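You operate a simulated robot arm through the tools that you are given. There is no shell and no other tool. Be economical: measure what you need, move in short steps, check, and stop when the job is done.

Carry out the task below with a simulated robot arm. There is one attempt and no reset: what you move stays moved.

JOB
Tighten the slipping belt into the green, then test-run the rollers.
Fine: loosen the red knob first and tighten it before the test; the lamp must go green; power off at the end. Where these are worked on the way, their far stop is far enough and under half their travel is too little: red knob.

The check looks at the end state, three seconds after you hand in, the way a careful person would. Anything else that was tipped, shoved, dropped, spilled or broken makes it a failure.

ROBOT AND FRAMES
A 7-joint arm with a three-finger gripper on a trunk, on a base that drives. Base frame: it is fixed to the floor where the robot stands at the start and does not move with it; the origin is under the middle of the robot, x ahead of it, y to its left, z up. Readings come in mm, rad, newtons and seconds.
With the tool pointing down near the work surface it reaches from about 100 to 520 mm from the robot's upright axis, wherever it stands. Its first joint turns from -2.897 to 2.897 rad. Places, roughly: power knob [3900, -600, 900]; red knob [4100, -100, 1000]. Payload 2.69 kg.
Tool frame: the origin (TCP) lies between the finger pads and is the grasp point; the fingertips stand 29 mm ahead of it; z points along the fingers, y is the line along which they close. The gripper opens to 120 mm. The gripper's body begins 78 mm behind the TCP.
Orientation is that of the tool frame in the base frame, as a unit quaternion [w, x, y, z]. With the fingers straight down and closing along the base's y, the tool's x points along the base's -x, its y along +y and its z along -z.

CONTROLS
- The arm moves only by the tool send_rows. Its argument "commands" is a list of rows, each an object of numbers (a shift or turn left out is 0, a gripper value left out holds the last): "x", "y", "z": the shift along the base's x, y, z in mm; "rx", "ry", "rz": the turn, a rotation vector about the base's x, y, z in rad; "claw": the opening, from 0 (shut) to 1 (fully open). In form: [{"x": .., "y": .., "z": .., "rx": .., "ry": .., "rz": .., "claw": ..}, ...]. A call has 1 to 12 rows; each row shifts and turns the commanded pose from where the row before left it. Each row takes 0.2 s and may step no farther than 50 mm and 0.15 rad from the row before; otherwise, or with a gripper value out of range, the whole call is refused. Where a pose cannot be reached the arm comes as near as it can. A force on the tool above 40 N (or 10 N above the force at the start of the call, whichever is more), or a blocked arm, ends the call early, and 0.2 s more pass. Each finger halts on what it meets, pressing with about 40 N; the grip force reading is that of the motor and also rises with nothing between the fingers. The clock runs only during rows and for 0.2 s after the last one: add rows that do not move to give the fingers time. The reply holds the time, the measured pose of the TCP, the force on the tool along the base axes, the opening and the grip force, in the units named above and with some noise, with the torque about the TCP (base axes, N m) and any sound that the robot's microphone picked up.
- Cameras (640 x 400 px; columns grow to the right, rows downward): "scene" is now at [244.4, -25.4, 1210.1]; the picture's right is [-0.25, -0.97, 0.00], its down [-0.28, 0.07, -0.96] and it looks along [0.92, -0.24, -0.29] (base axes); focal length 253 px, centre (320, 200). "wrist" rides on the gripper at [63, 0, -104] in the tool frame; the picture's right is [0.00, 1.00, 0.00], its down [-0.83, 0.00, -0.56] and it looks along [-0.56, 0.00, 0.83] (tool axes); focal length 275 px, centre (320, 200). There is no depth. A picture from a camera that has moved, and an enlarged one, comes with that camera's place and axes in the base frame and with its lens.
- grab_frame(camera): a new picture of that camera. No time passes.
- move_column(by): slides the trunk up (or, below 0, down) by that many mm; the arm and the scene camera ride with it, the base frame stays. It gives what a move gives, with no picture.
- roll_base(legs): drives the robot by 1 to 6 legs, each [ahead, left, turn to the left] in mm, mm and rad, along the robot's own axes; the way and the turn of a leg run together, so that a leg with both is an arc; at most 1500 mm and 3.142 rad a leg. The arm and the cameras ride along, it lands a little off, and it stops where it bumps. It gives what a move gives.
- pan_tilt(pan, tilt): turns the head with the scene camera to pan (to the left, within 1.501 rad either way) and tilt (down, from -0.506 to 1.204), counted from straight ahead of the robot. It gives what a move gives.
- enlarge(camera, box): a new picture of the part [left, top, right, bottom] of that camera's present view, enlarged. No time passes.
- finish_job(): hands the job in; it is judged then, once.

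Work in short steps. Places have to be worked out from the pictures, the camera data and where the tool is seen: move nearer, look again, correct. Check each grasp and each placing, and mend what went wrong. You have 120 turns and 98 pictures in all, those below and enlarged ones among them. Open the gripper and draw the arm clear of the work before you hand the job in, unless the task says otherwise; then end with one line.

The tools are called after "Request:" by a JSON object that holds its "api" and its "payload". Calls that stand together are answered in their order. send_rows: Moves the arm, as the interface text tells. Its arguments: {"type":"object","properties":{"commands":{"type":"array"}},"required":["commands"]} The other tools are called the same way: move_column (by) slides the trunk up or down; roll_base (legs) drives the base; pan_tilt (pan, tilt) turns the head that bears the scene camera; grab_frame (camera) takes a picture; enlarge (camera, box) takes an enlarged picture of a part of a camera's view; finish_job () hands the job in.

At the start:

```text
time: 0.0
position: [550.6, -162.4, 1000.0]
orientation: [-0.001, -0.001, 1.0, 0.0]
force: [0.1, -0.6, 0.6]
ft_torque: [0.01, 0.02, -0.02]
grip_width: 120.1
gripper_force: 0.1
trunk travel left (down, up): [-430.0, 183.0]
robot x, y, heading: [0.2, -1.8, 0.001]
head pan, tilt: [-0.257, 0.297]
```

scene: 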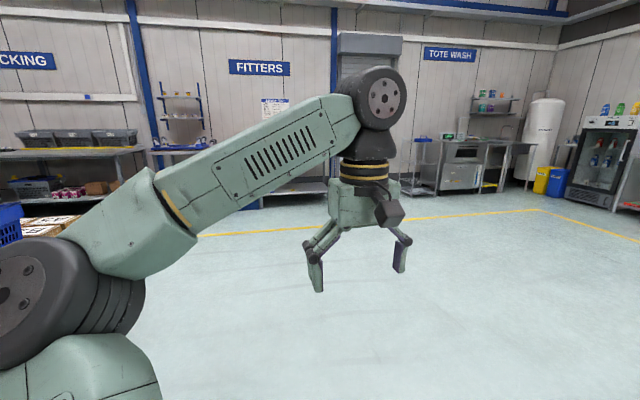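
wrist: 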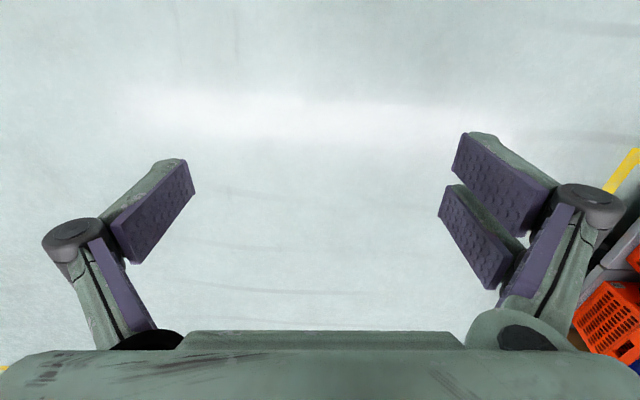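

The work is about 4 m ahead, partly hidden by the arm. I enlarge the view there first.

Request:
{"api": "enlarge", "payload": {"camera": "scene", "box": [130, 60, 350, 220]}}

Request:
{"api": "enlarge", "payload": {"camera": "scene", "box": [380, 60, 600, 220]}}

```text
2.50 times, centred on (240, 140) of scene
camera zoom: at [244.4, -25.4, 1210.1], right [-0.25, -0.97, 0.0], down [-0.28, 0.07, -0.96], along [0.92, -0.24, -0.29], focal length 634 px, centre (520, 350)
```

zoom: 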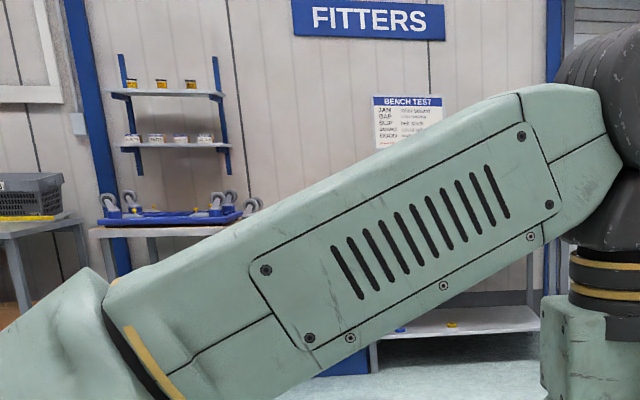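

```text
2.50 times, centred on (490, 140) of scene
camera zoom: at [244.4, -25.4, 1210.1], right [-0.25, -0.97, 0.0], down [-0.28, 0.07, -0.96], along [0.92, -0.24, -0.29], focal length 634 px, centre (-105, 350)
```

zoom: 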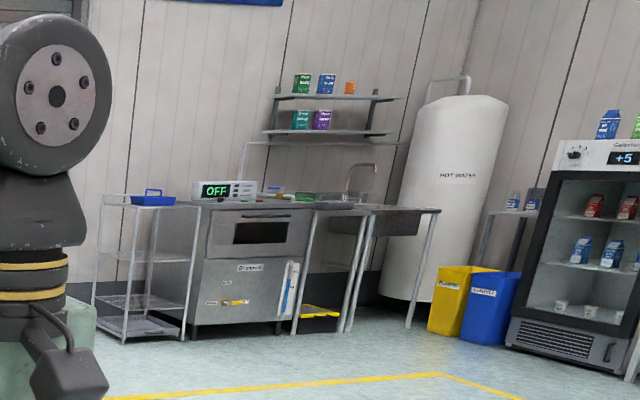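

The bench is behind the arm, and the floor ahead is clear. I drive closer to get a better view, stopping well short of the bench.

Request:
{"api": "roll_base", "payload": {"legs": [[1300, 0, 0], [1200, -50, 0]]}}

Request:
{"api": "grab_frame", "payload": {"camera": "scene"}}

```text
time: 12.2
position: [3041.7, -286.4, 1000.4]
orientation: [0.0, 0.02, 1.0, 0.0]
force: [0.5, 0.3, 0.6]
ft_torque: [0.01, 0.0, -0.02]
grip_width: 120.0
gripper_force: 0.1
trunk travel left (down, up): [-430.0, 183.0]
robot x, y, heading: [2496.0, -100.0, -0.042]
head pan, tilt: [-0.257, 0.297]
```

```text
93 pictures are left
camera scene: at [2740.7, -136.8, 1210.1], right [-0.29, -0.96, 0.0], down [-0.28, 0.09, -0.96], along [0.91, -0.28, -0.29], focal length 253 px, centre (320, 200)
```

scene: 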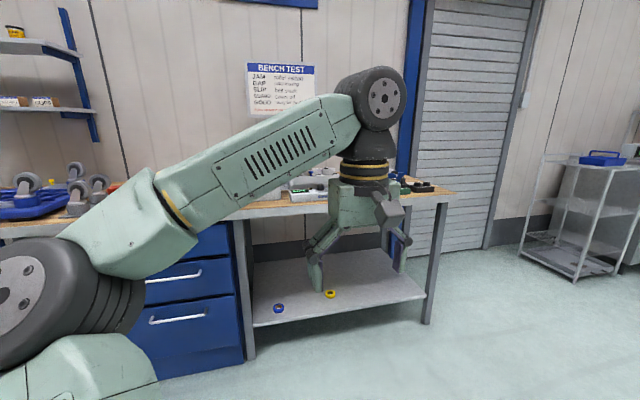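

The arm blocks the view. I read the sign and swing the arm to the left.

Request:
{"api": "enlarge", "payload": {"camera": "scene", "box": [236, 56, 336, 118]}}

Request:
{"api": "send_rows", "payload": {"commands": [{"y": 45}, {"y": 45}, {"y": 45}, {"y": 45}, {"y": 45}, {"y": 45}, {"y": 45}, {"y": 45}, {"y": 45}, {"y": 45}]}}

Request:
{"api": "grab_frame", "payload": {"camera": "scene"}}

```text
6.40 times, centred on (286, 87) of scene
camera zoom: at [2740.7, -136.8, 1210.1], right [-0.29, -0.96, 0.0], down [-0.28, 0.09, -0.96], along [0.91, -0.28, -0.29], focal length 1622 px, centre (538, 923)
```

zoom: 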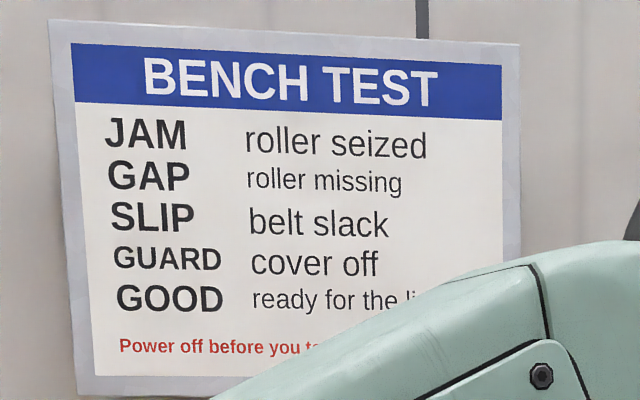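

```text
time: 13.7
position: [3057.1, -60.5, 991.9]
orientation: [-0.004, 0.119, 0.993, -0.012]
force: [0.1, -0.3, 1.0]
ft_torque: [0.03, -0.01, 0.01]
grip_width: 120.0
gripper_force: 0.0
trunk travel left (down, up): [-430.0, 183.0]
robot x, y, heading: [2496.7, -100.8, -0.039]
head pan, tilt: [-0.257, 0.297]
stopped in row 7: the arm was blocked; the commanded pose is now the measured one
```

```text
91 pictures are left
camera scene: at [2740.8, -137.1, 1210.1], right [-0.29, -0.96, 0.0], down [-0.28, 0.09, -0.96], along [0.91, -0.28, -0.29], focal length 253 px, centre (320, 200)
```

scene: 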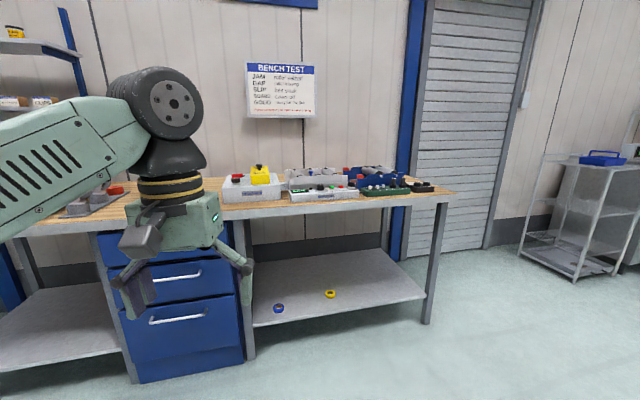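

The bench is visible now, so I enlarge the things standing on it.

Request:
{"api": "enlarge", "payload": {"camera": "scene", "box": [210, 145, 330, 220]}}

Request:
{"api": "enlarge", "payload": {"camera": "scene", "box": [320, 145, 440, 220]}}

Request:
{"api": "enlarge", "payload": {"camera": "scene", "box": [250, 60, 320, 120]}}

```text
5.33 times, centred on (270, 182) of scene
camera zoom: at [2740.8, -137.1, 1210.1], right [-0.29, -0.96, 0.0], down [-0.28, 0.09, -0.96], along [0.91, -0.28, -0.29], focal length 1352 px, centre (587, 293)
```

zoom: 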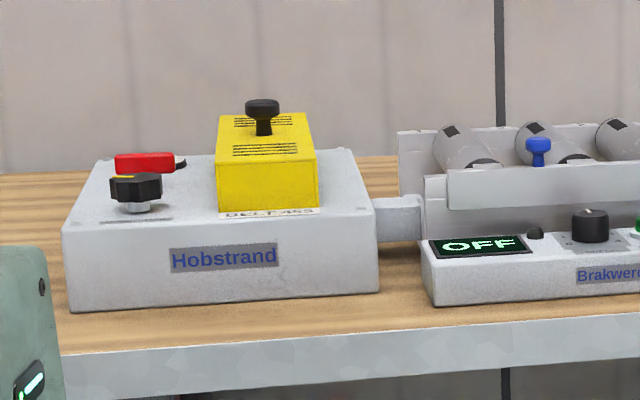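

```text
5.33 times, centred on (380, 182) of scene
camera zoom: at [2740.8, -137.1, 1210.1], right [-0.29, -0.96, 0.0], down [-0.28, 0.09, -0.96], along [0.91, -0.28, -0.29], focal length 1352 px, centre (0, 293)
```

zoom: 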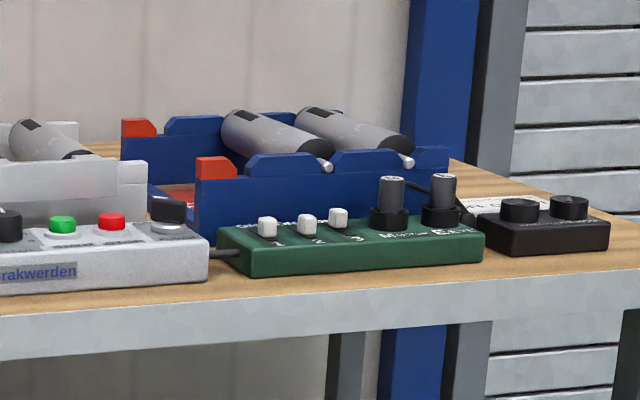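

```text
6.67 times, centred on (285, 90) of scene
camera zoom: at [2740.8, -137.1, 1210.1], right [-0.29, -0.96, 0.0], down [-0.28, 0.09, -0.96], along [0.91, -0.28, -0.29], focal length 1690 px, centre (553, 933)
```

zoom: 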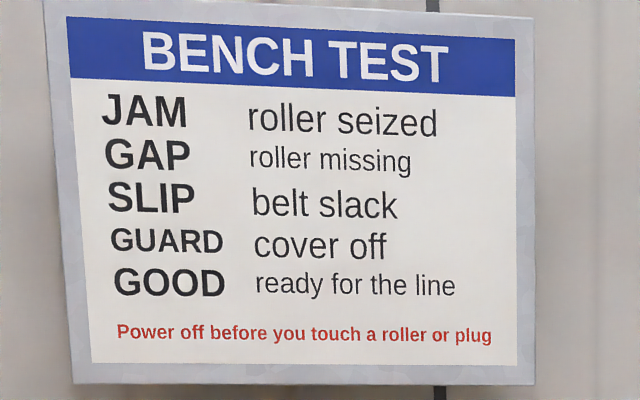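

The station shows a tension box with a red lever, a black knob and a yellow guard, and a controller box with display, green and red buttons and a power knob. I raise the trunk, draw the arm in and drive nearer.

Request:
{"api": "move_column", "payload": {"by": 180}}

Request:
{"api": "send_rows", "payload": {"commands": [{"x": -40}, {"x": -40}, {"x": -40}, {"x": -40}]}}

Request:
{"api": "roll_base", "payload": {"legs": [[650, -150, 0.04]]}}

Request:
{"api": "pan_tilt", "payload": {"pan": -0.2, "tilt": 0.5}}

Request:
{"api": "grab_frame", "payload": {"camera": "scene"}}

```text
time: 15.7
position: [3056.8, -58.8, 1172.1]
orientation: [-0.004, 0.118, 0.993, -0.012]
force: [0.6, -1.0, 0.4]
ft_torque: [0.01, 0.05, -0.01]
grip_width: 119.9
gripper_force: 0.1
trunk travel left (down, up): [-610.0, 3.0]
robot x, y, heading: [2497.2, -99.1, -0.041]
head pan, tilt: [-0.257, 0.297]
```

```text
time: 16.6
position: [2952.2, -94.3, 1167.3]
orientation: [-0.011, 0.197, 0.98, -0.021]
force: [-0.2, -0.5, -0.8]
ft_torque: [0.02, 0.0, -0.03]
grip_width: 120.1
gripper_force: 0.2
trunk travel left (down, up): [-610.0, 3.0]
robot x, y, heading: [2499.4, -100.8, -0.044]
head pan, tilt: [-0.257, 0.297]
stopped in row 4: the arm was blocked; the commanded pose is now the measured one
```

```text
time: 20.3
position: [3606.5, -246.4, 1168.1]
orientation: [-0.01, 0.18, 0.983, -0.019]
force: [0.5, -0.4, -0.3]
ft_torque: [0.0, 0.01, 0.02]
grip_width: 120.1
gripper_force: 0.0
trunk travel left (down, up): [-610.0, 3.0]
robot x, y, heading: [3153.8, -270.1, -0.004]
head pan, tilt: [-0.257, 0.297]
```

```text
time: 21.0
position: [3606.2, -246.2, 1167.7]
orientation: [-0.01, 0.18, 0.983, -0.019]
force: [0.7, 0.6, 0.0]
ft_torque: [0.0, 0.04, 0.01]
grip_width: 120.0
gripper_force: 0.1
trunk travel left (down, up): [-610.0, 3.0]
robot x, y, heading: [3154.6, -270.5, -0.006]
head pan, tilt: [-0.201, 0.499]
```

```text
87 pictures are left
camera scene: at [3395.8, -290.3, 1371.5], right [-0.2, -0.98, 0.0], down [-0.47, 0.1, -0.88], along [0.86, -0.18, -0.48], focal length 253 px, centre (320, 200)
```

scene: 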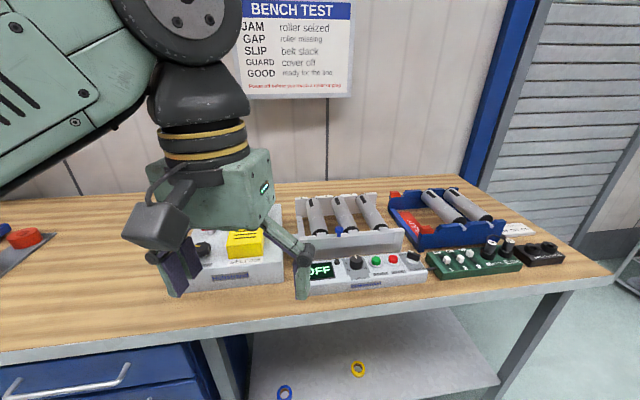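

I zoom in on the controller and the tension box.

Request:
{"api": "enlarge", "payload": {"camera": "scene", "box": [290, 230, 434, 320]}}

Request:
{"api": "enlarge", "payload": {"camera": "scene", "box": [170, 210, 298, 290]}}

```text
4.44 times, centred on (362, 275) of scene
camera zoom: at [3395.8, -290.3, 1371.5], right [-0.2, -0.98, 0.0], down [-0.47, 0.1, -0.88], along [0.86, -0.18, -0.48], focal length 1126 px, centre (133, -133)
```

zoom: 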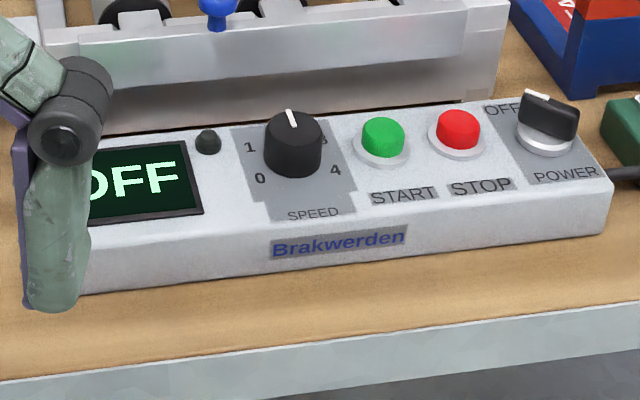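

```text
5.00 times, centred on (234, 250) of scene
camera zoom: at [3395.8, -290.3, 1371.5], right [-0.2, -0.98, 0.0], down [-0.47, 0.1, -0.88], along [0.86, -0.18, -0.48], focal length 1267 px, centre (750, -50)
```

zoom: 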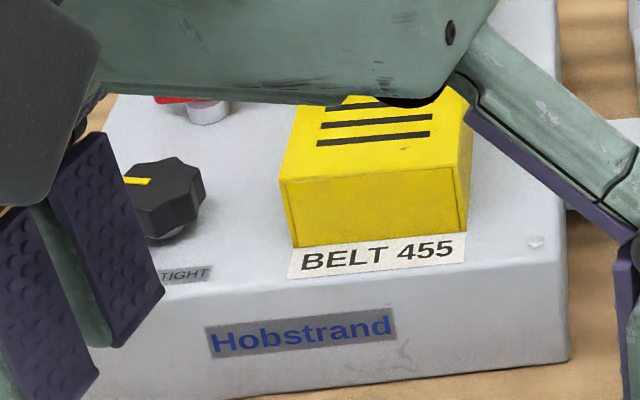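

The power knob comes out near (3868, -648, 910), the red lever near (4073, -95, 930) and the tension knob near (3985, -91, 930). I drive about 300 mm forward with the arm high and look down with the wrist camera.

Request:
{"api": "roll_base", "payload": {"legs": [[300, 100, 0]]}}

Request:
{"api": "grab_frame", "payload": {"camera": "wrist"}}

Request:
{"api": "grab_frame", "payload": {"camera": "scene"}}

```text
time: 23.1
position: [3904.2, -140.5, 1167.2]
orientation: [-0.011, 0.174, 0.984, -0.021]
force: [-0.1, 0.5, 0.2]
ft_torque: [-0.01, 0.04, 0.0]
grip_width: 120.0
gripper_force: 0.0
trunk travel left (down, up): [-610.0, 3.0]
robot x, y, heading: [3448.5, -171.0, 0.005]
head pan, tilt: [-0.201, 0.499]
```

```text
84 pictures are left
camera wrist: at [3848.5, -117.7, 1270.8], right [0.34, 0.94, -0.04], down [0.8, -0.26, 0.54], along [0.5, -0.22, -0.84], focal length 275 px, centre (320, 200)
```

wrist: 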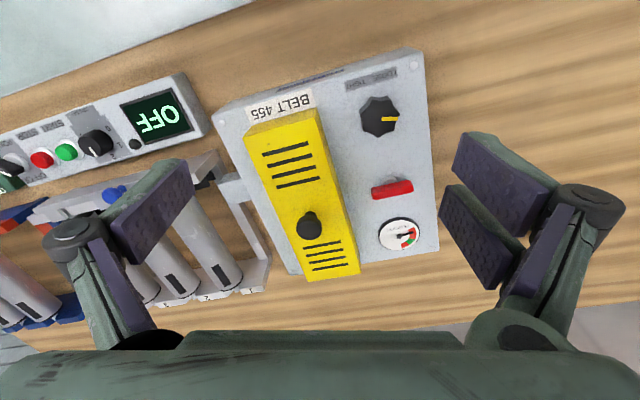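

```text
83 pictures are left
camera scene: at [3694.6, -188.0, 1371.3], right [-0.19, -0.98, 0.0], down [-0.47, 0.09, -0.88], along [0.86, -0.17, -0.48], focal length 253 px, centre (320, 200)
```

scene: 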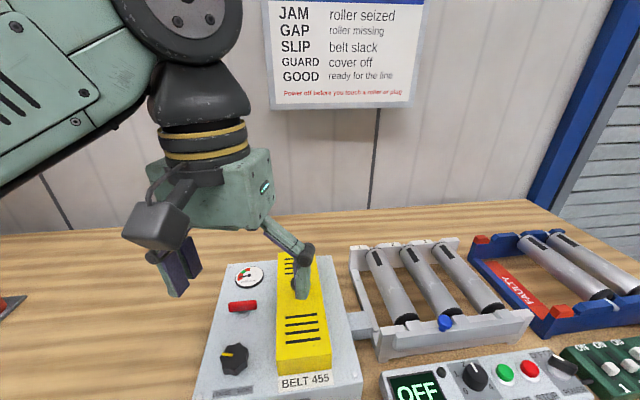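

A tension gauge sits behind the red lever. I zoom in from both cameras.

Request:
{"api": "enlarge", "payload": {"camera": "wrist", "box": [330, 50, 450, 265]}}

Request:
{"api": "enlarge", "payload": {"camera": "scene", "box": [180, 255, 340, 400]}}

```text
1.86 times, centred on (390, 158) of wrist
camera zoom: at [3848.5, -117.7, 1270.8], right [0.34, 0.94, -0.04], down [0.8, -0.26, 0.54], along [0.5, -0.22, -0.84], focal length 512 px, centre (190, 279)
```

zoom: 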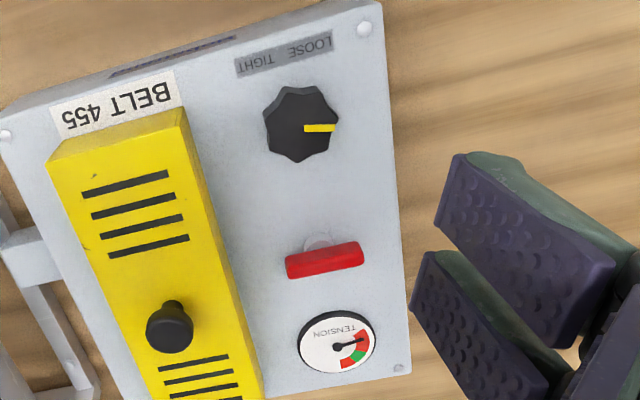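

```text
2.76 times, centred on (260, 328) of scene
camera zoom: at [3694.6, -188.0, 1371.3], right [-0.19, -0.98, 0.0], down [-0.47, 0.09, -0.88], along [0.86, -0.17, -0.48], focal length 699 px, centre (486, -152)
```

zoom: 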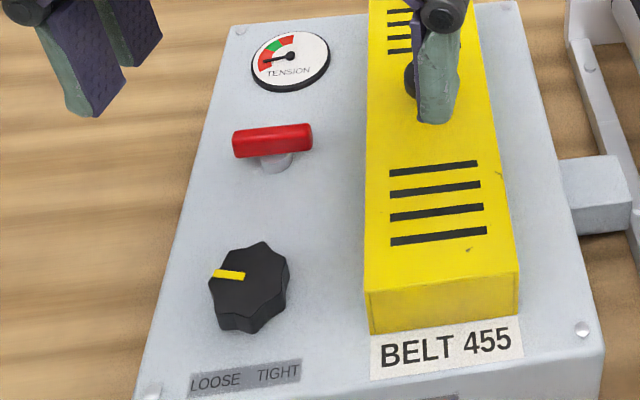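

The positions agree between the two views: tension knob (3955, -97, 946), red T-bar (4059, -104, 944) lying along y and about 56 mm long. The guard top is at z≈995 with its left edge at y≈-168. I move the base a bit closer.

Request:
{"api": "roll_base", "payload": {"legs": [[110, 70, 0]]}}

Request:
{"api": "send_rows", "payload": {"commands": [{"rz": -0.14}, {"rz": -0.14}, {"rz": -0.14}, {"rz": -0.14}, {"rz": -0.14}, {"rz": -0.14}, {"rz": -0.14}, {"rz": -0.14}, {"rz": -0.1}]}}

Request:
{"api": "pan_tilt", "payload": {"pan": -0.1, "tilt": 0.9}}

Request:
{"api": "grab_frame", "payload": {"camera": "scene"}}

```text
time: 24.3
position: [3968.2, -101.2, 1168.2]
orientation: [-0.01, 0.177, 0.984, -0.021]
force: [0.1, 0.2, -0.6]
ft_torque: [0.05, -0.06, 0.01]
grip_width: 119.9
gripper_force: 0.1
trunk travel left (down, up): [-610.0, 3.0]
robot x, y, heading: [3518.4, -128.7, -0.003]
head pan, tilt: [-0.201, 0.499]
stopped in leg 1: the robot was blocked; the commanded pose is now the measured one
```

```text
time: 26.3
position: [3924.6, -181.9, 1120.2]
orientation: [-0.02, 0.709, 0.705, -0.012]
force: [-0.3, -0.2, -0.8]
ft_torque: [0.02, -0.01, -0.01]
grip_width: 119.9
gripper_force: 0.0
out of reach, approached as far as the arm can: row 5, 6, 7, 8, 9
trunk travel left (down, up): [-610.0, 3.0]
robot x, y, heading: [3513.5, -126.5, -0.004]
head pan, tilt: [-0.201, 0.499]
```

```text
time: 27.2
position: [3926.0, -182.0, 1120.4]
orientation: [-0.021, 0.708, 0.705, -0.012]
force: [0.4, -0.7, -0.2]
ft_torque: [0.05, 0.0, 0.01]
grip_width: 120.1
gripper_force: 0.2
trunk travel left (down, up): [-610.0, 3.0]
robot x, y, heading: [3515.8, -125.5, 0.003]
head pan, tilt: [-0.099, 0.901]
```

```text
80 pictures are left
camera scene: at [3744.3, -134.8, 1337.6], right [-0.1, -1.0, 0.0], down [-0.78, 0.08, -0.62], along [0.62, -0.06, -0.78], focal length 253 px, centre (320, 200)
```

scene: 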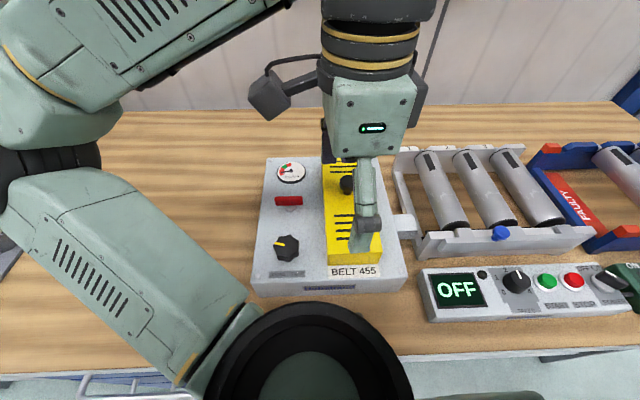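

The base is now against the bench at x≈3515, so the lever is about 543 mm ahead. I test whether the arm reaches above the lever in this orientation.

Request:
{"api": "send_rows", "payload": {"commands": [{"x": 35, "y": 20}, {"x": 35, "y": 20}, {"x": 35, "y": 20}, {"x": 29, "y": 18}, {}]}}

```text
time: 28.4
position: [3960.9, -196.6, 1084.7]
orientation: [-0.022, 0.708, 0.705, -0.012]
force: [0.1, -1.3, 0.0]
ft_torque: [0.03, 0.04, -0.03]
grip_width: 120.1
gripper_force: 0.0
out of reach, approached as far as the arm can: row 1, 2, 3, 4
trunk travel left (down, up): [-610.0, 3.0]
robot x, y, heading: [3514.5, -123.8, -0.004]
head pan, tilt: [-0.099, 0.901]
```

The IK is up against limits at yaw -90°. I turn back partway while rising, to find which yaws are workable.

Request:
{"api": "send_rows", "payload": {"commands": [{"rz": 0.14, "z": 15}, {"rz": 0.14, "z": 15}, {"rz": 0.14, "z": 15}, {"rz": 0.14, "z": 15}, {"rz": 0.14, "x": 15, "y": 15}, {"rz": 0.14, "x": 15, "y": 15}, {"x": 15, "y": 15}, {"x": 15, "y": 15}, {}]}}

```text
time: 30.4
position: [4021.7, -135.1, 1146.5]
orientation: [-0.013, 0.36, 0.933, -0.018]
force: [-0.3, 0.0, -0.9]
ft_torque: [0.01, -0.01, -0.05]
grip_width: 120.0
gripper_force: 0.0
trunk travel left (down, up): [-610.0, 3.0]
robot x, y, heading: [3511.8, -123.7, -0.003]
head pan, tilt: [-0.099, 0.901]
```

At yaw -0.73 it reaches well. I close the gripper partway, go above the lever and see how far the yaw extends there.

Request:
{"api": "send_rows", "payload": {"commands": [{"x": 20, "y": 15, "claw": 0.4}, {"x": 18, "y": 16}, {"rz": -0.14}, {"rz": -0.14}, {"rz": -0.14}, {"rz": -0.14}, {"rz": -0.14}, {"rz": -0.14}, {}]}}

```text
time: 32.4
position: [3974.8, -213.6, 1087.5]
orientation: [-0.02, 0.709, 0.705, -0.012]
force: [-0.3, 0.7, 0.5]
ft_torque: [0.01, -0.04, -0.02]
grip_width: 48.2
gripper_force: 0.1
out of reach, approached as far as the arm can: row 4, 5, 6, 7, 8
trunk travel left (down, up): [-610.0, 3.0]
robot x, y, heading: [3515.9, -127.3, 0.001]
head pan, tilt: [-0.099, 0.901]
```

Yaw limits at about -0.9 here. I test the positive side, first rising and returning above the lever.

Request:
{"api": "send_rows", "payload": {"commands": [{"rz": 0.14, "z": 20}, {"rz": 0.14, "z": 20}, {"rz": 0.14, "z": 20}, {"rz": 0.14}, {"rz": 0.14, "x": 20, "y": 25}, {"rz": 0.14, "x": 20, "y": 25}, {"rz": 0.14, "x": 20, "y": 25}, {"rz": 0.14, "x": 20, "y": 25}, {"rz": 0.14}, {"rz": 0.14}, {"rz": 0.14}, {}]}}

Request:
{"api": "send_rows", "payload": {"commands": [{"rz": 0.14}, {"rz": 0.14}, {"rz": 0.14}, {"rz": 0.14}, {"rz": 0.14}, {"rz": 0.14}, {"rz": 0.14}, {"rz": 0.14}, {"rz": 0.14}, {"rz": 0.14}, {"rz": 0.14}, {}]}}

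```text
time: 35.0
position: [4055.8, -111.3, 1148.9]
orientation: [-0.008, 0.017, 1.0, -0.023]
force: [1.4, -0.2, 0.0]
ft_torque: [-0.03, 0.03, -0.01]
grip_width: 48.2
gripper_force: 0.1
trunk travel left (down, up): [-610.0, 3.0]
robot x, y, heading: [3510.7, -124.8, 0.0]
head pan, tilt: [-0.099, 0.901]
```

```text
time: 37.6
position: [4056.8, -110.9, 1148.6]
orientation: [0.011, -0.683, 0.73, -0.022]
force: [0.1, 1.3, -0.3]
ft_torque: [0.03, -0.02, -0.01]
grip_width: 48.1
gripper_force: 0.1
trunk travel left (down, up): [-610.0, 3.0]
robot x, y, heading: [3514.9, -128.5, -0.0]
head pan, tilt: [-0.099, 0.901]
```

The positive side works. I check how far it goes, since turning counter-clockwise from +90° needs up to about +180°.

Request:
{"api": "send_rows", "payload": {"commands": [{"rz": 0.14}, {"rz": 0.14}, {"rz": 0.14}, {"rz": 0.14}, {"rz": 0.14}, {"rz": 0.14}, {"rz": 0.14}, {"rz": 0.14}, {"rz": 0.14}, {"rz": 0.14}, {"rz": 0.14}, {}]}}

Request:
{"api": "send_rows", "payload": {"commands": [{"rz": 0.14}, {"rz": 0.14}, {"rz": 0.14}, {"rz": 0.14}, {"rz": 0.14}, {"rz": 0.14}, {"rz": 0.14}, {"rz": 0.14}, {"rz": 0.14}, {"rz": 0.14}, {"rz": 0.14}, {}]}}

```text
time: 40.2
position: [4056.4, -110.1, 1144.8]
orientation: [0.002, 0.998, -0.055, 0.003]
force: [0.9, 0.0, -0.3]
ft_torque: [-0.01, -0.01, 0.0]
grip_width: 47.9
gripper_force: 0.0
trunk travel left (down, up): [-610.0, 3.0]
robot x, y, heading: [3512.8, -124.2, 0.004]
head pan, tilt: [-0.099, 0.901]
```

```text
time: 42.8
position: [4055.4, -114.9, 1146.4]
orientation: [-0.014, 0.756, 0.654, -0.022]
force: [-0.8, -0.2, 0.1]
ft_torque: [0.03, -0.02, -0.02]
grip_width: 48.2
gripper_force: 0.2
trunk travel left (down, up): [-610.0, 3.0]
robot x, y, heading: [3516.2, -127.2, 0.001]
head pan, tilt: [-0.099, 0.901]
```

The yaw reaches about 4.6, so I will grip at +90° and turn counter-clockwise to +180°. I rotate back to +90° and re-aim over the lever.

Request:
{"api": "send_rows", "payload": {"commands": [{"rz": -0.14}, {"rz": -0.14}, {"rz": -0.14}, {"rz": -0.14}, {"rz": -0.14}, {"rz": -0.14}, {"rz": -0.14}, {"rz": -0.14}, {"rz": -0.14}, {"rz": -0.14}, {"rz": -0.14}]}}

Request:
{"api": "send_rows", "payload": {"commands": [{"rz": -0.14}, {"rz": -0.14}, {"rz": -0.14}, {"rz": -0.14}, {"rz": -0.14}, {"rz": -0.14}, {"rz": -0.14}, {"rz": -0.14}, {"rz": -0.14}, {"rz": -0.14}, {"rz": -0.04}, {}]}}

Request:
{"api": "move_column", "payload": {"by": -80}}

Request:
{"api": "grab_frame", "payload": {"camera": "wrist"}}

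Request:
{"api": "grab_frame", "payload": {"camera": "scene"}}

```text
time: 45.2
position: [4055.5, -111.5, 1149.1]
orientation: [-0.022, 0.998, -0.051, 0.008]
force: [1.0, -0.6, 0.2]
ft_torque: [0.0, -0.01, 0.0]
grip_width: 48.3
gripper_force: 0.0
trunk travel left (down, up): [-610.0, 3.0]
robot x, y, heading: [3518.4, -125.3, 0.003]
head pan, tilt: [-0.099, 0.901]
```

```text
time: 47.8
position: [4055.3, -112.1, 1149.9]
orientation: [-0.011, 0.718, -0.696, 0.021]
force: [0.6, 0.5, -0.6]
ft_torque: [0.0, 0.04, 0.0]
grip_width: 48.1
gripper_force: 0.1
trunk travel left (down, up): [-610.0, 3.0]
robot x, y, heading: [3517.3, -125.3, 0.005]
head pan, tilt: [-0.099, 0.901]
```

```text
time: 48.9
position: [4055.6, -112.4, 1069.0]
orientation: [-0.011, 0.718, -0.696, 0.021]
force: [-0.1, -0.8, 0.0]
ft_torque: [0.02, 0.03, 0.02]
grip_width: 48.0
gripper_force: 0.1
trunk travel left (down, up): [-530.0, 83.0]
robot x, y, heading: [3511.3, -125.2, 0.001]
head pan, tilt: [-0.099, 0.901]
```

```text
79 pictures are left
camera wrist: at [4053.1, -174.9, 1172.3], right [-1.0, -0.04, -0.05], down [-0.06, 0.84, 0.54], along [0.02, 0.55, -0.84], focal length 275 px, centre (320, 200)
```

wrist: 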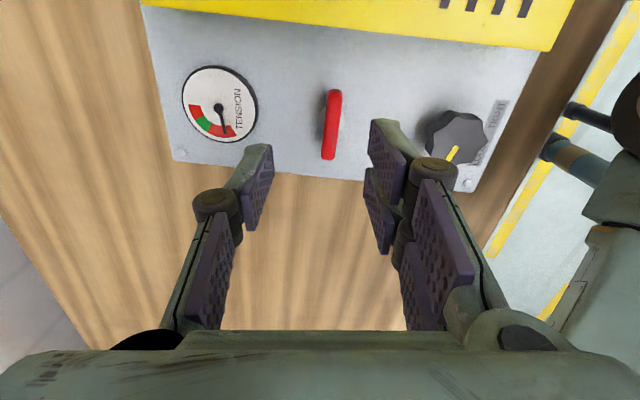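

```text
78 pictures are left
camera scene: at [3744.2, -134.9, 1257.6], right [-0.1, -1.0, 0.0], down [-0.78, 0.08, -0.62], along [0.62, -0.06, -0.78], focal length 253 px, centre (320, 200)
```

scene: 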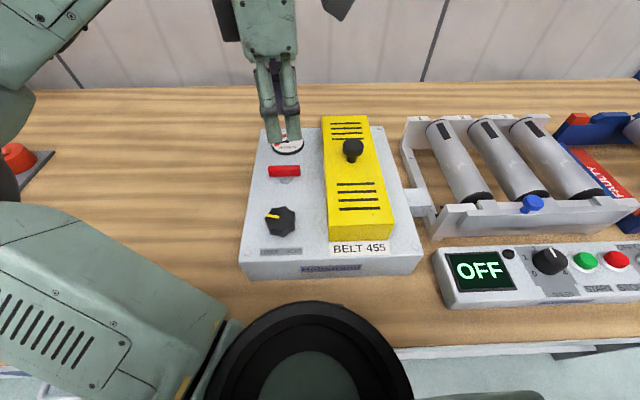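

The lever sits centred between the fingers, about 10 mm to the left of the TCP. I straighten the small tilt and descend partway to z≈985 to check.

Request:
{"api": "send_rows", "payload": {"commands": [{"ry": 0.05, "rx": 0.02, "rz": -0.03, "y": 9}, {"z": -20}, {"z": -20}, {"z": -20}, {"z": -20}, {}]}}

Request:
{"api": "grab_frame", "payload": {"camera": "wrist"}}

Request:
{"api": "enlarge", "payload": {"camera": "scene", "box": [220, 60, 420, 220]}}

```text
time: 50.3
position: [4054.9, -103.6, 987.5]
orientation: [-0.001, 0.708, -0.706, -0.004]
force: [1.0, -0.1, -0.3]
ft_torque: [-0.01, 0.01, -0.01]
grip_width: 48.1
gripper_force: 0.1
trunk travel left (down, up): [-530.0, 83.0]
robot x, y, heading: [3513.5, -128.1, 0.001]
head pan, tilt: [-0.099, 0.901]
```

```text
77 pictures are left
camera wrist: at [4056.8, -167.6, 1089.6], right [-1.0, -0.01, 0.0], down [0.0, 0.83, 0.56], along [-0.01, 0.56, -0.83], focal length 275 px, centre (320, 200)
```

wrist: 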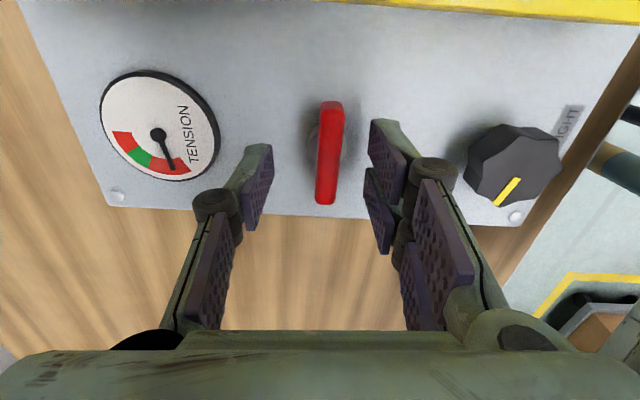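

```text
2.50 times, centred on (320, 140) of scene
camera zoom: at [3744.4, -134.8, 1257.6], right [-0.1, -1.0, 0.0], down [-0.78, 0.08, -0.62], along [0.62, -0.06, -0.78], focal length 634 px, centre (320, 350)
```

zoom: 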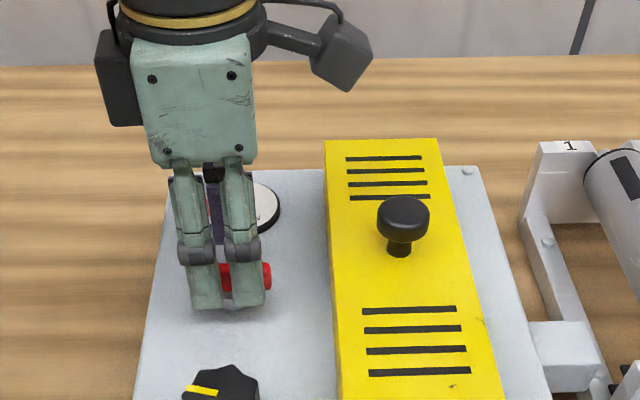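

The fingers straddle the bar. I descend 25 mm with a small x correction and close.

Request:
{"api": "send_rows", "payload": {"commands": [{"z": -13, "x": -4, "y": -1}, {"z": -12}, {}]}}

Request:
{"api": "send_rows", "payload": {"commands": [{"claw": 0.05}, {}, {}, {}, {}]}}

Request:
{"api": "grab_frame", "payload": {"camera": "wrist"}}

```text
time: 51.1
position: [4051.1, -102.5, 963.4]
orientation: [-0.001, 0.709, -0.705, -0.003]
force: [0.1, -0.1, -0.2]
ft_torque: [0.02, 0.02, 0.0]
grip_width: 48.1
gripper_force: 0.1
trunk travel left (down, up): [-530.0, 83.0]
robot x, y, heading: [3513.5, -122.2, 0.005]
head pan, tilt: [-0.099, 0.901]
```

```text
time: 52.3
position: [4051.1, -104.8, 963.0]
orientation: [-0.002, 0.708, -0.707, -0.003]
force: [-2.4, 0.3, -3.0]
ft_torque: [-0.07, 0.07, -0.02]
grip_width: 21.4
gripper_force: 44.9
trunk travel left (down, up): [-530.0, 83.0]
robot x, y, heading: [3512.2, -125.3, -0.003]
head pan, tilt: [-0.099, 0.901]
```

```text
75 pictures are left
camera wrist: at [4052.7, -168.1, 1065.9], right [-1.0, -0.01, 0.0], down [0.0, 0.83, 0.56], along [-0.01, 0.56, -0.83], focal length 275 px, centre (320, 200)
```

wrist: 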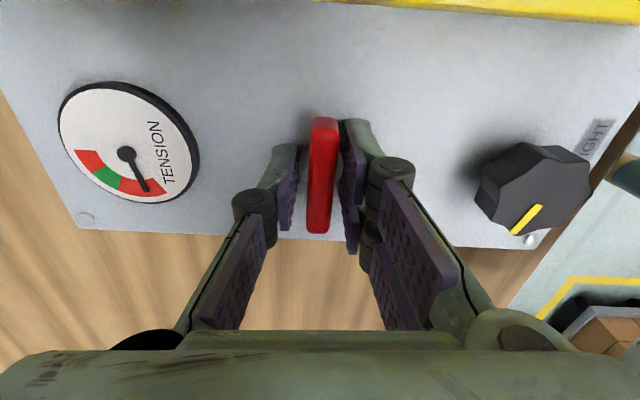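

The bar is gripped (21 mm, 45 N). I turn counter-clockwise in small steps and watch the torque.

Request:
{"api": "send_rows", "payload": {"commands": [{"rz": 0.1}, {"rz": 0.1}, {"rz": 0.1}, {"rz": 0.1}]}}

Request:
{"api": "grab_frame", "payload": {"camera": "wrist"}}

```text
time: 53.3
position: [4051.2, -103.6, 962.3]
orientation: [-0.001, 0.835, -0.551, -0.004]
force: [-6.5, 6.5, -1.0]
ft_torque: [0.23, -0.03, -0.05]
grip_width: 20.8
gripper_force: 45.0
trunk travel left (down, up): [-530.0, 83.0]
robot x, y, heading: [3512.5, -122.2, 0.001]
head pan, tilt: [-0.099, 0.901]
```

```text
74 pictures are left
camera wrist: at [4077.5, -162.7, 1065.8], right [-0.92, -0.4, 0.0], down [-0.33, 0.76, 0.56], along [-0.23, 0.52, -0.83], focal length 275 px, centre (320, 200)
```

wrist: 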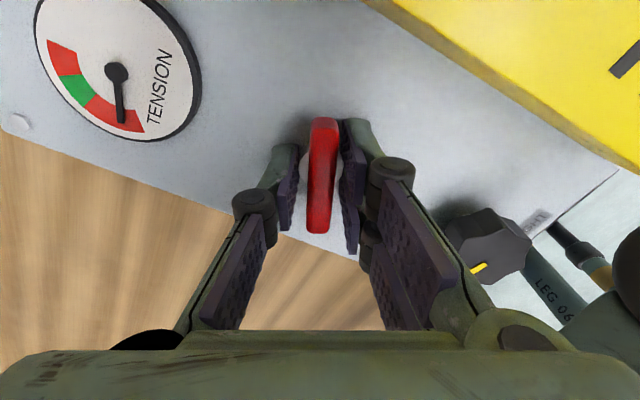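

The lever turns along easily with low torque, so this is a free direction. I keep turning until it stops.

Request:
{"api": "send_rows", "payload": {"commands": [{"rz": 0.12}, {"rz": 0.12}, {"rz": 0.12}, {"rz": 0.12}, {"rz": 0.12}]}}

Request:
{"api": "send_rows", "payload": {"commands": [{"rz": 0.1}, {"rz": 0.1}, {"rz": 0.1}, {"rz": 0.1}]}}

Request:
{"api": "grab_frame", "payload": {"camera": "wrist"}}

```text
time: 54.5
position: [4051.5, -104.2, 964.0]
orientation: [0.0, 0.96, -0.279, -0.006]
force: [-7.0, 12.5, -2.5]
ft_torque: [0.58, 0.66, -0.05]
grip_width: 20.9
gripper_force: 44.9
trunk travel left (down, up): [-530.0, 83.0]
robot x, y, heading: [3513.9, -127.8, -0.003]
head pan, tilt: [-0.099, 0.901]
```

```text
time: 55.5
position: [4051.5, -103.0, 962.9]
orientation: [0.006, 0.996, -0.084, -0.004]
force: [-4.7, 24.4, 6.9]
ft_torque: [0.62, -0.35, 0.0]
grip_width: 20.8
gripper_force: 45.0
trunk travel left (down, up): [-530.0, 83.0]
robot x, y, heading: [3520.2, -124.6, -0.001]
head pan, tilt: [-0.099, 0.901]
```

```text
73 pictures are left
camera wrist: at [4114.6, -113.4, 1065.9], right [-0.16, -0.99, 0.01], down [-0.81, 0.14, 0.56], along [-0.56, 0.08, -0.83], focal length 275 px, centre (320, 200)
```

wrist: 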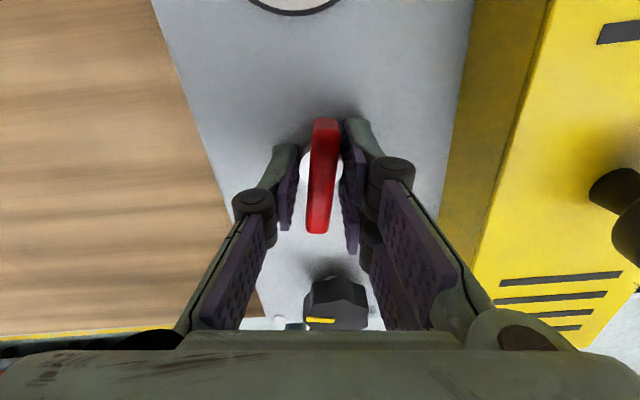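

It has turned about 80° with side force building up, which means the pivot is slightly off my axis. I relieve y by 2 mm and read again.

Request:
{"api": "send_rows", "payload": {"commands": [{"y": 2}, {}]}}

Request:
{"api": "send_rows", "payload": {"commands": [{"rz": 0.08, "y": 0.5}, {"rz": 0.08, "y": 0.5}]}}

Request:
{"api": "grab_frame", "payload": {"camera": "scene"}}

```text
time: 56.1
position: [4051.3, -103.1, 963.6]
orientation: [0.006, 0.996, -0.087, -0.005]
force: [3.5, 17.3, 18.1]
ft_torque: [0.63, 1.07, -0.03]
grip_width: 20.9
gripper_force: 44.3
trunk travel left (down, up): [-530.0, 83.0]
robot x, y, heading: [3512.1, -128.5, 0.001]
head pan, tilt: [-0.099, 0.901]
```

```text
time: 56.6
position: [4051.3, -103.2, 963.5]
orientation: [0.01, 0.999, -0.051, -0.004]
force: [-5.1, 12.8, 21.2]
ft_torque: [1.03, 0.28, 0.05]
grip_width: 21.0
gripper_force: 45.1
trunk travel left (down, up): [-530.0, 83.0]
robot x, y, heading: [3515.8, -125.9, -0.0]
head pan, tilt: [-0.099, 0.901]
stopped in row 2: the force on the tool passed its limit at 44 N (the readings are from after the stop); the commanded pose is now the measured one
```

```text
72 pictures are left
camera scene: at [3742.6, -133.8, 1258.0], right [-0.1, -1.0, 0.0], down [-0.78, 0.08, -0.62], along [0.62, -0.06, -0.78], focal length 253 px, centre (320, 200)
```

scene: 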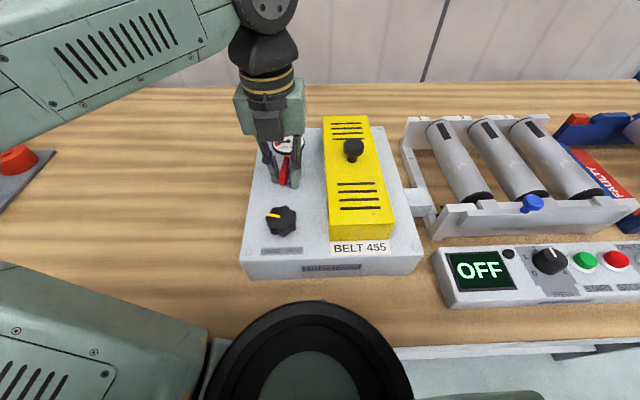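

It stopped with force at about 85°, probably the lever's stop. I open, lift off and look.

Request:
{"api": "send_rows", "payload": {"commands": [{"claw": 0.4}, {}, {}, {"z": 20}, {"z": 20}, {"z": 20}, {"z": 20}]}}

Request:
{"api": "grab_frame", "payload": {"camera": "wrist"}}

Request:
{"api": "enlarge", "payload": {"camera": "scene", "box": [220, 110, 380, 220]}}

```text
time: 58.2
position: [4053.8, -107.7, 1037.0]
orientation: [0.036, 0.997, -0.061, -0.009]
force: [-0.1, 0.7, -0.5]
ft_torque: [0.02, 0.01, 0.01]
grip_width: 48.3
gripper_force: 0.0
trunk travel left (down, up): [-530.0, 83.0]
robot x, y, heading: [3520.5, -124.4, 0.001]
head pan, tilt: [-0.099, 0.901]
```

```text
71 pictures are left
camera wrist: at [4118.3, -107.9, 1140.1], right [-0.12, -0.99, 0.07], down [-0.81, 0.14, 0.57], along [-0.57, 0.01, -0.82], focal length 275 px, centre (320, 200)
```

wrist: 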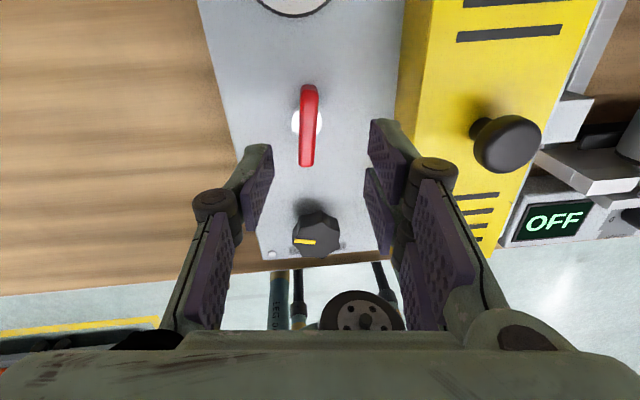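

```text
3.64 times, centred on (300, 165) of scene
camera zoom: at [3744.2, -134.8, 1257.5], right [-0.1, -1.0, 0.0], down [-0.78, 0.08, -0.62], along [0.62, -0.06, -0.78], focal length 922 px, centre (393, 327)
```

zoom: 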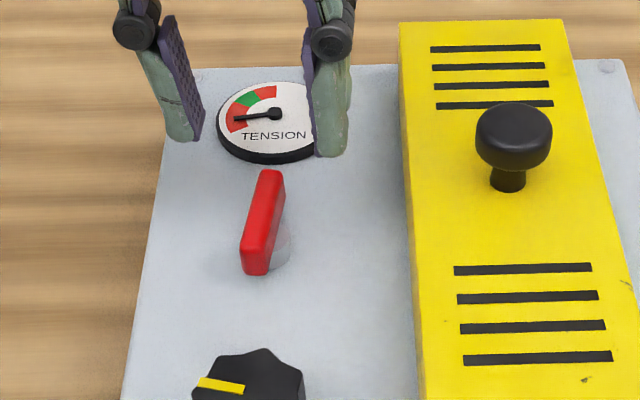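

The lever is about 83° round. To know whether that is really the stop, I regrip it level and centred and try a bit further while watching the torque.

Request:
{"api": "send_rows", "payload": {"commands": [{"rx": 0.07, "x": -3, "y": 4}, {"z": -25}, {"z": -25}, {"z": -24}, {}]}}

Request:
{"api": "send_rows", "payload": {"commands": [{"claw": 0.05}, {}, {}, {}]}}

Request:
{"api": "send_rows", "payload": {"commands": [{"rz": 0.06}, {"rz": 0.06}, {}]}}

Request:
{"api": "grab_frame", "payload": {"camera": "wrist"}}

```text
time: 59.4
position: [4048.5, -100.2, 965.9]
orientation: [-0.013, 0.999, -0.051, -0.007]
force: [0.1, 0.2, 0.7]
ft_torque: [0.0, 0.0, 0.03]
grip_width: 48.2
gripper_force: 0.0
trunk travel left (down, up): [-530.0, 83.0]
robot x, y, heading: [3513.8, -125.8, 0.001]
head pan, tilt: [-0.099, 0.901]
```

```text
time: 60.4
position: [4048.5, -103.6, 965.8]
orientation: [-0.015, 0.998, -0.054, -0.009]
force: [-3.4, -23.8, -6.9]
ft_torque: [-0.54, 0.2, -0.09]
grip_width: 22.9
gripper_force: 12.9
trunk travel left (down, up): [-530.0, 83.0]
robot x, y, heading: [3513.5, -124.5, 0.006]
head pan, tilt: [-0.099, 0.901]
```

```text
time: 61.2
position: [4049.4, -103.6, 965.0]
orientation: [-0.002, 1.0, 0.002, -0.013]
force: [4.1, 5.0, 15.7]
ft_torque: [0.3, 0.34, -0.21]
grip_width: 21.3
gripper_force: 45.2
trunk travel left (down, up): [-530.0, 83.0]
robot x, y, heading: [3517.6, -124.9, 0.002]
head pan, tilt: [-0.099, 0.901]
```

```text
69 pictures are left
camera wrist: at [4115.5, -104.6, 1066.3], right [0.01, -1.0, 0.0], down [-0.82, -0.01, 0.58], along [-0.58, 0.0, -0.82], focal length 275 px, centre (320, 200)
```

wrist: 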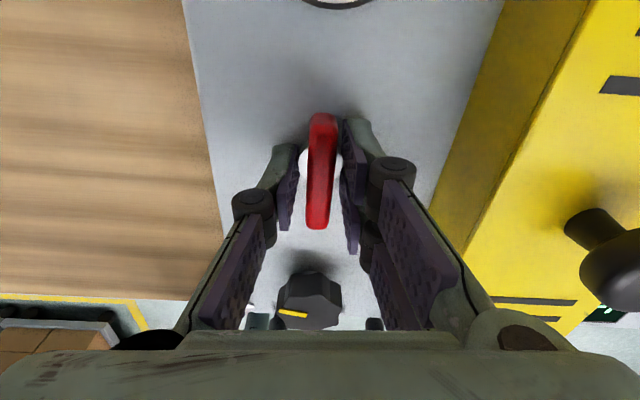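

It's now at 90° with slight resistance. I push a little further to see if it stops firmly.

Request:
{"api": "send_rows", "payload": {"commands": [{"rz": 0.06}, {"rz": 0.06}, {"rz": 0.06}]}}

Request:
{"api": "grab_frame", "payload": {"camera": "wrist"}}

```text
time: 61.7
position: [4049.5, -103.6, 964.5]
orientation: [0.01, 0.999, 0.036, -0.015]
force: [-4.8, 15.2, 26.4]
ft_torque: [0.67, 0.44, 0.01]
grip_width: 21.5
gripper_force: 45.3
trunk travel left (down, up): [-530.0, 83.0]
robot x, y, heading: [3516.7, -124.4, -0.0]
head pan, tilt: [-0.099, 0.901]
stopped in row 2: the force on the tool passed its limit at 42 N (the readings are from after the stop); the commanded pose is now the measured one
```

```text
68 pictures are left
camera wrist: at [4115.9, -97.5, 1065.0], right [0.08, -1.0, 0.02], down [-0.81, -0.05, 0.58], along [-0.58, -0.06, -0.81], focal length 275 px, centre (320, 200)
```

wrist: 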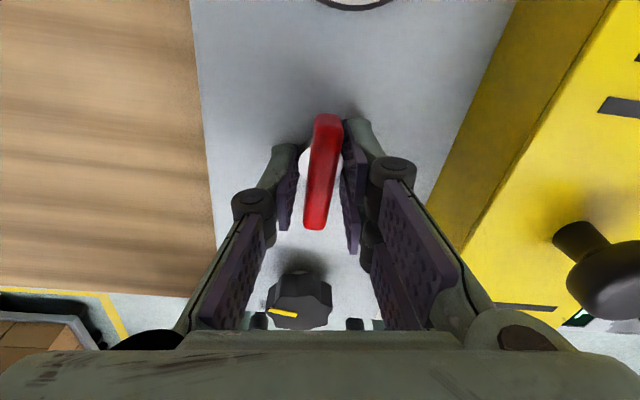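

The bar now twists within the grip and stays at its angle, so this is the lever's far stop and it is loosened. I release, lift and move over the black tension knob at (3955, -97).

Request:
{"api": "send_rows", "payload": {"commands": [{"claw": 0.4}, {}, {}, {"z": 20}, {"z": 20}, {"z": 20, "rx": 0.02}, {"x": -31, "y": 2, "claw": 0.6}, {"x": -31, "y": 2}, {"x": -31, "y": 2}, {}]}}

Request:
{"api": "grab_frame", "payload": {"camera": "wrist"}}

Request:
{"api": "grab_frame", "payload": {"camera": "scene"}}

```text
time: 63.5
position: [3995.3, -141.3, 1017.6]
orientation: [0.0, 0.999, -0.044, -0.021]
force: [1.0, 0.0, -0.7]
ft_torque: [0.02, 0.02, 0.01]
grip_width: 72.3
gripper_force: 0.1
trunk travel left (down, up): [-530.0, 83.0]
robot x, y, heading: [3516.2, -123.1, 0.004]
head pan, tilt: [-0.099, 0.901]
stopped in row 9: the arm was blocked; the commanded pose is now the measured one
```

```text
67 pictures are left
camera wrist: at [4062.0, -146.8, 1118.3], right [-0.08, -1.0, 0.0], down [-0.8, 0.07, 0.59], along [-0.59, 0.05, -0.81], focal length 275 px, centre (320, 200)
```

wrist: 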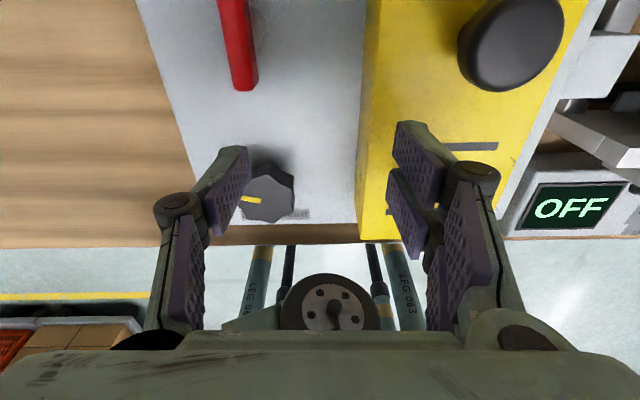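

```text
66 pictures are left
camera scene: at [3744.2, -134.2, 1257.5], right [-0.1, -1.0, 0.0], down [-0.78, 0.08, -0.62], along [0.62, -0.06, -0.78], focal length 253 px, centre (320, 200)
```

scene: 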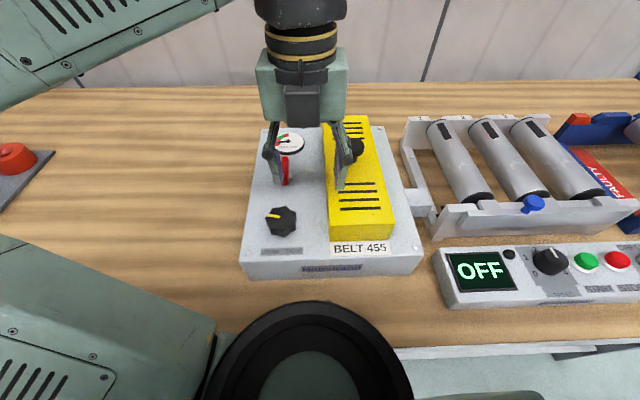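

The arm is too folded on this side. I lift clear and back the base about 90 mm, and 60 mm to the left, for a better posture.

Request:
{"api": "send_rows", "payload": {"commands": [{"z": 30}, {"z": 30}, {}]}}

Request:
{"api": "roll_base", "payload": {"legs": [[-90, 60, 0]]}}

Request:
{"api": "send_rows", "payload": {"commands": [{"x": 20}, {"x": 15}, {}]}}

Request:
{"api": "grab_frame", "payload": {"camera": "wrist"}}

Request:
{"api": "grab_frame", "payload": {"camera": "scene"}}

```text
time: 64.3
position: [3996.0, -137.7, 1078.1]
orientation: [0.021, 0.998, -0.05, -0.025]
force: [-0.3, -0.2, -0.4]
ft_torque: [0.01, 0.0, 0.02]
grip_width: 71.9
gripper_force: 0.2
trunk travel left (down, up): [-530.0, 83.0]
robot x, y, heading: [3515.0, -124.6, -0.001]
head pan, tilt: [-0.099, 0.901]
```

```text
time: 65.5
position: [3905.6, -79.6, 1077.1]
orientation: [0.017, 0.998, -0.053, -0.025]
force: [0.1, 0.4, -0.1]
ft_torque: [0.0, -0.04, -0.02]
grip_width: 71.8
gripper_force: 0.1
trunk travel left (down, up): [-530.0, 83.0]
robot x, y, heading: [3426.2, -66.0, 0.0]
head pan, tilt: [-0.099, 0.901]
```

```text
time: 66.3
position: [3941.2, -78.5, 1078.6]
orientation: [0.017, 0.998, -0.052, -0.024]
force: [-0.6, 0.1, 0.4]
ft_torque: [-0.02, 0.03, -0.04]
grip_width: 72.1
gripper_force: 0.0
trunk travel left (down, up): [-530.0, 83.0]
robot x, y, heading: [3423.9, -67.8, -0.002]
head pan, tilt: [-0.099, 0.901]
```

```text
65 pictures are left
camera wrist: at [4008.9, -82.9, 1177.7], right [-0.1, -0.99, 0.04], down [-0.8, 0.1, 0.6], along [-0.6, 0.03, -0.8], focal length 275 px, centre (320, 200)
```

wrist: 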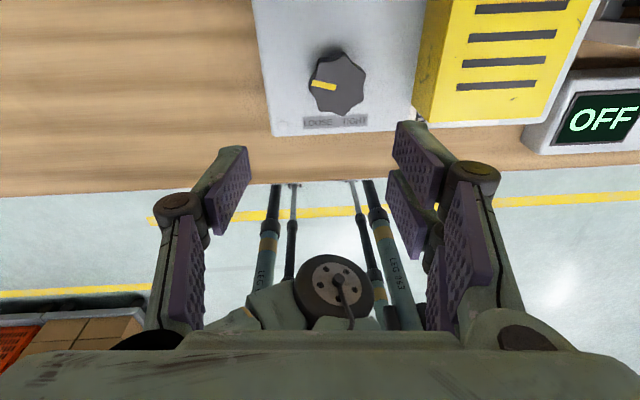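

```text
64 pictures are left
camera scene: at [3654.2, -73.8, 1257.6], right [-0.1, -1.0, 0.0], down [-0.78, 0.08, -0.62], along [0.62, -0.06, -0.78], focal length 253 px, centre (320, 200)
```

scene: 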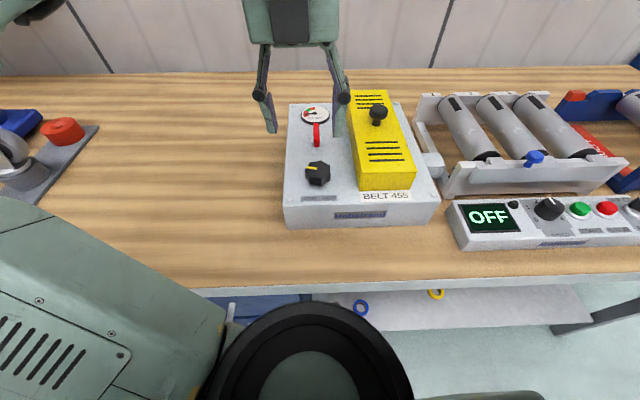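

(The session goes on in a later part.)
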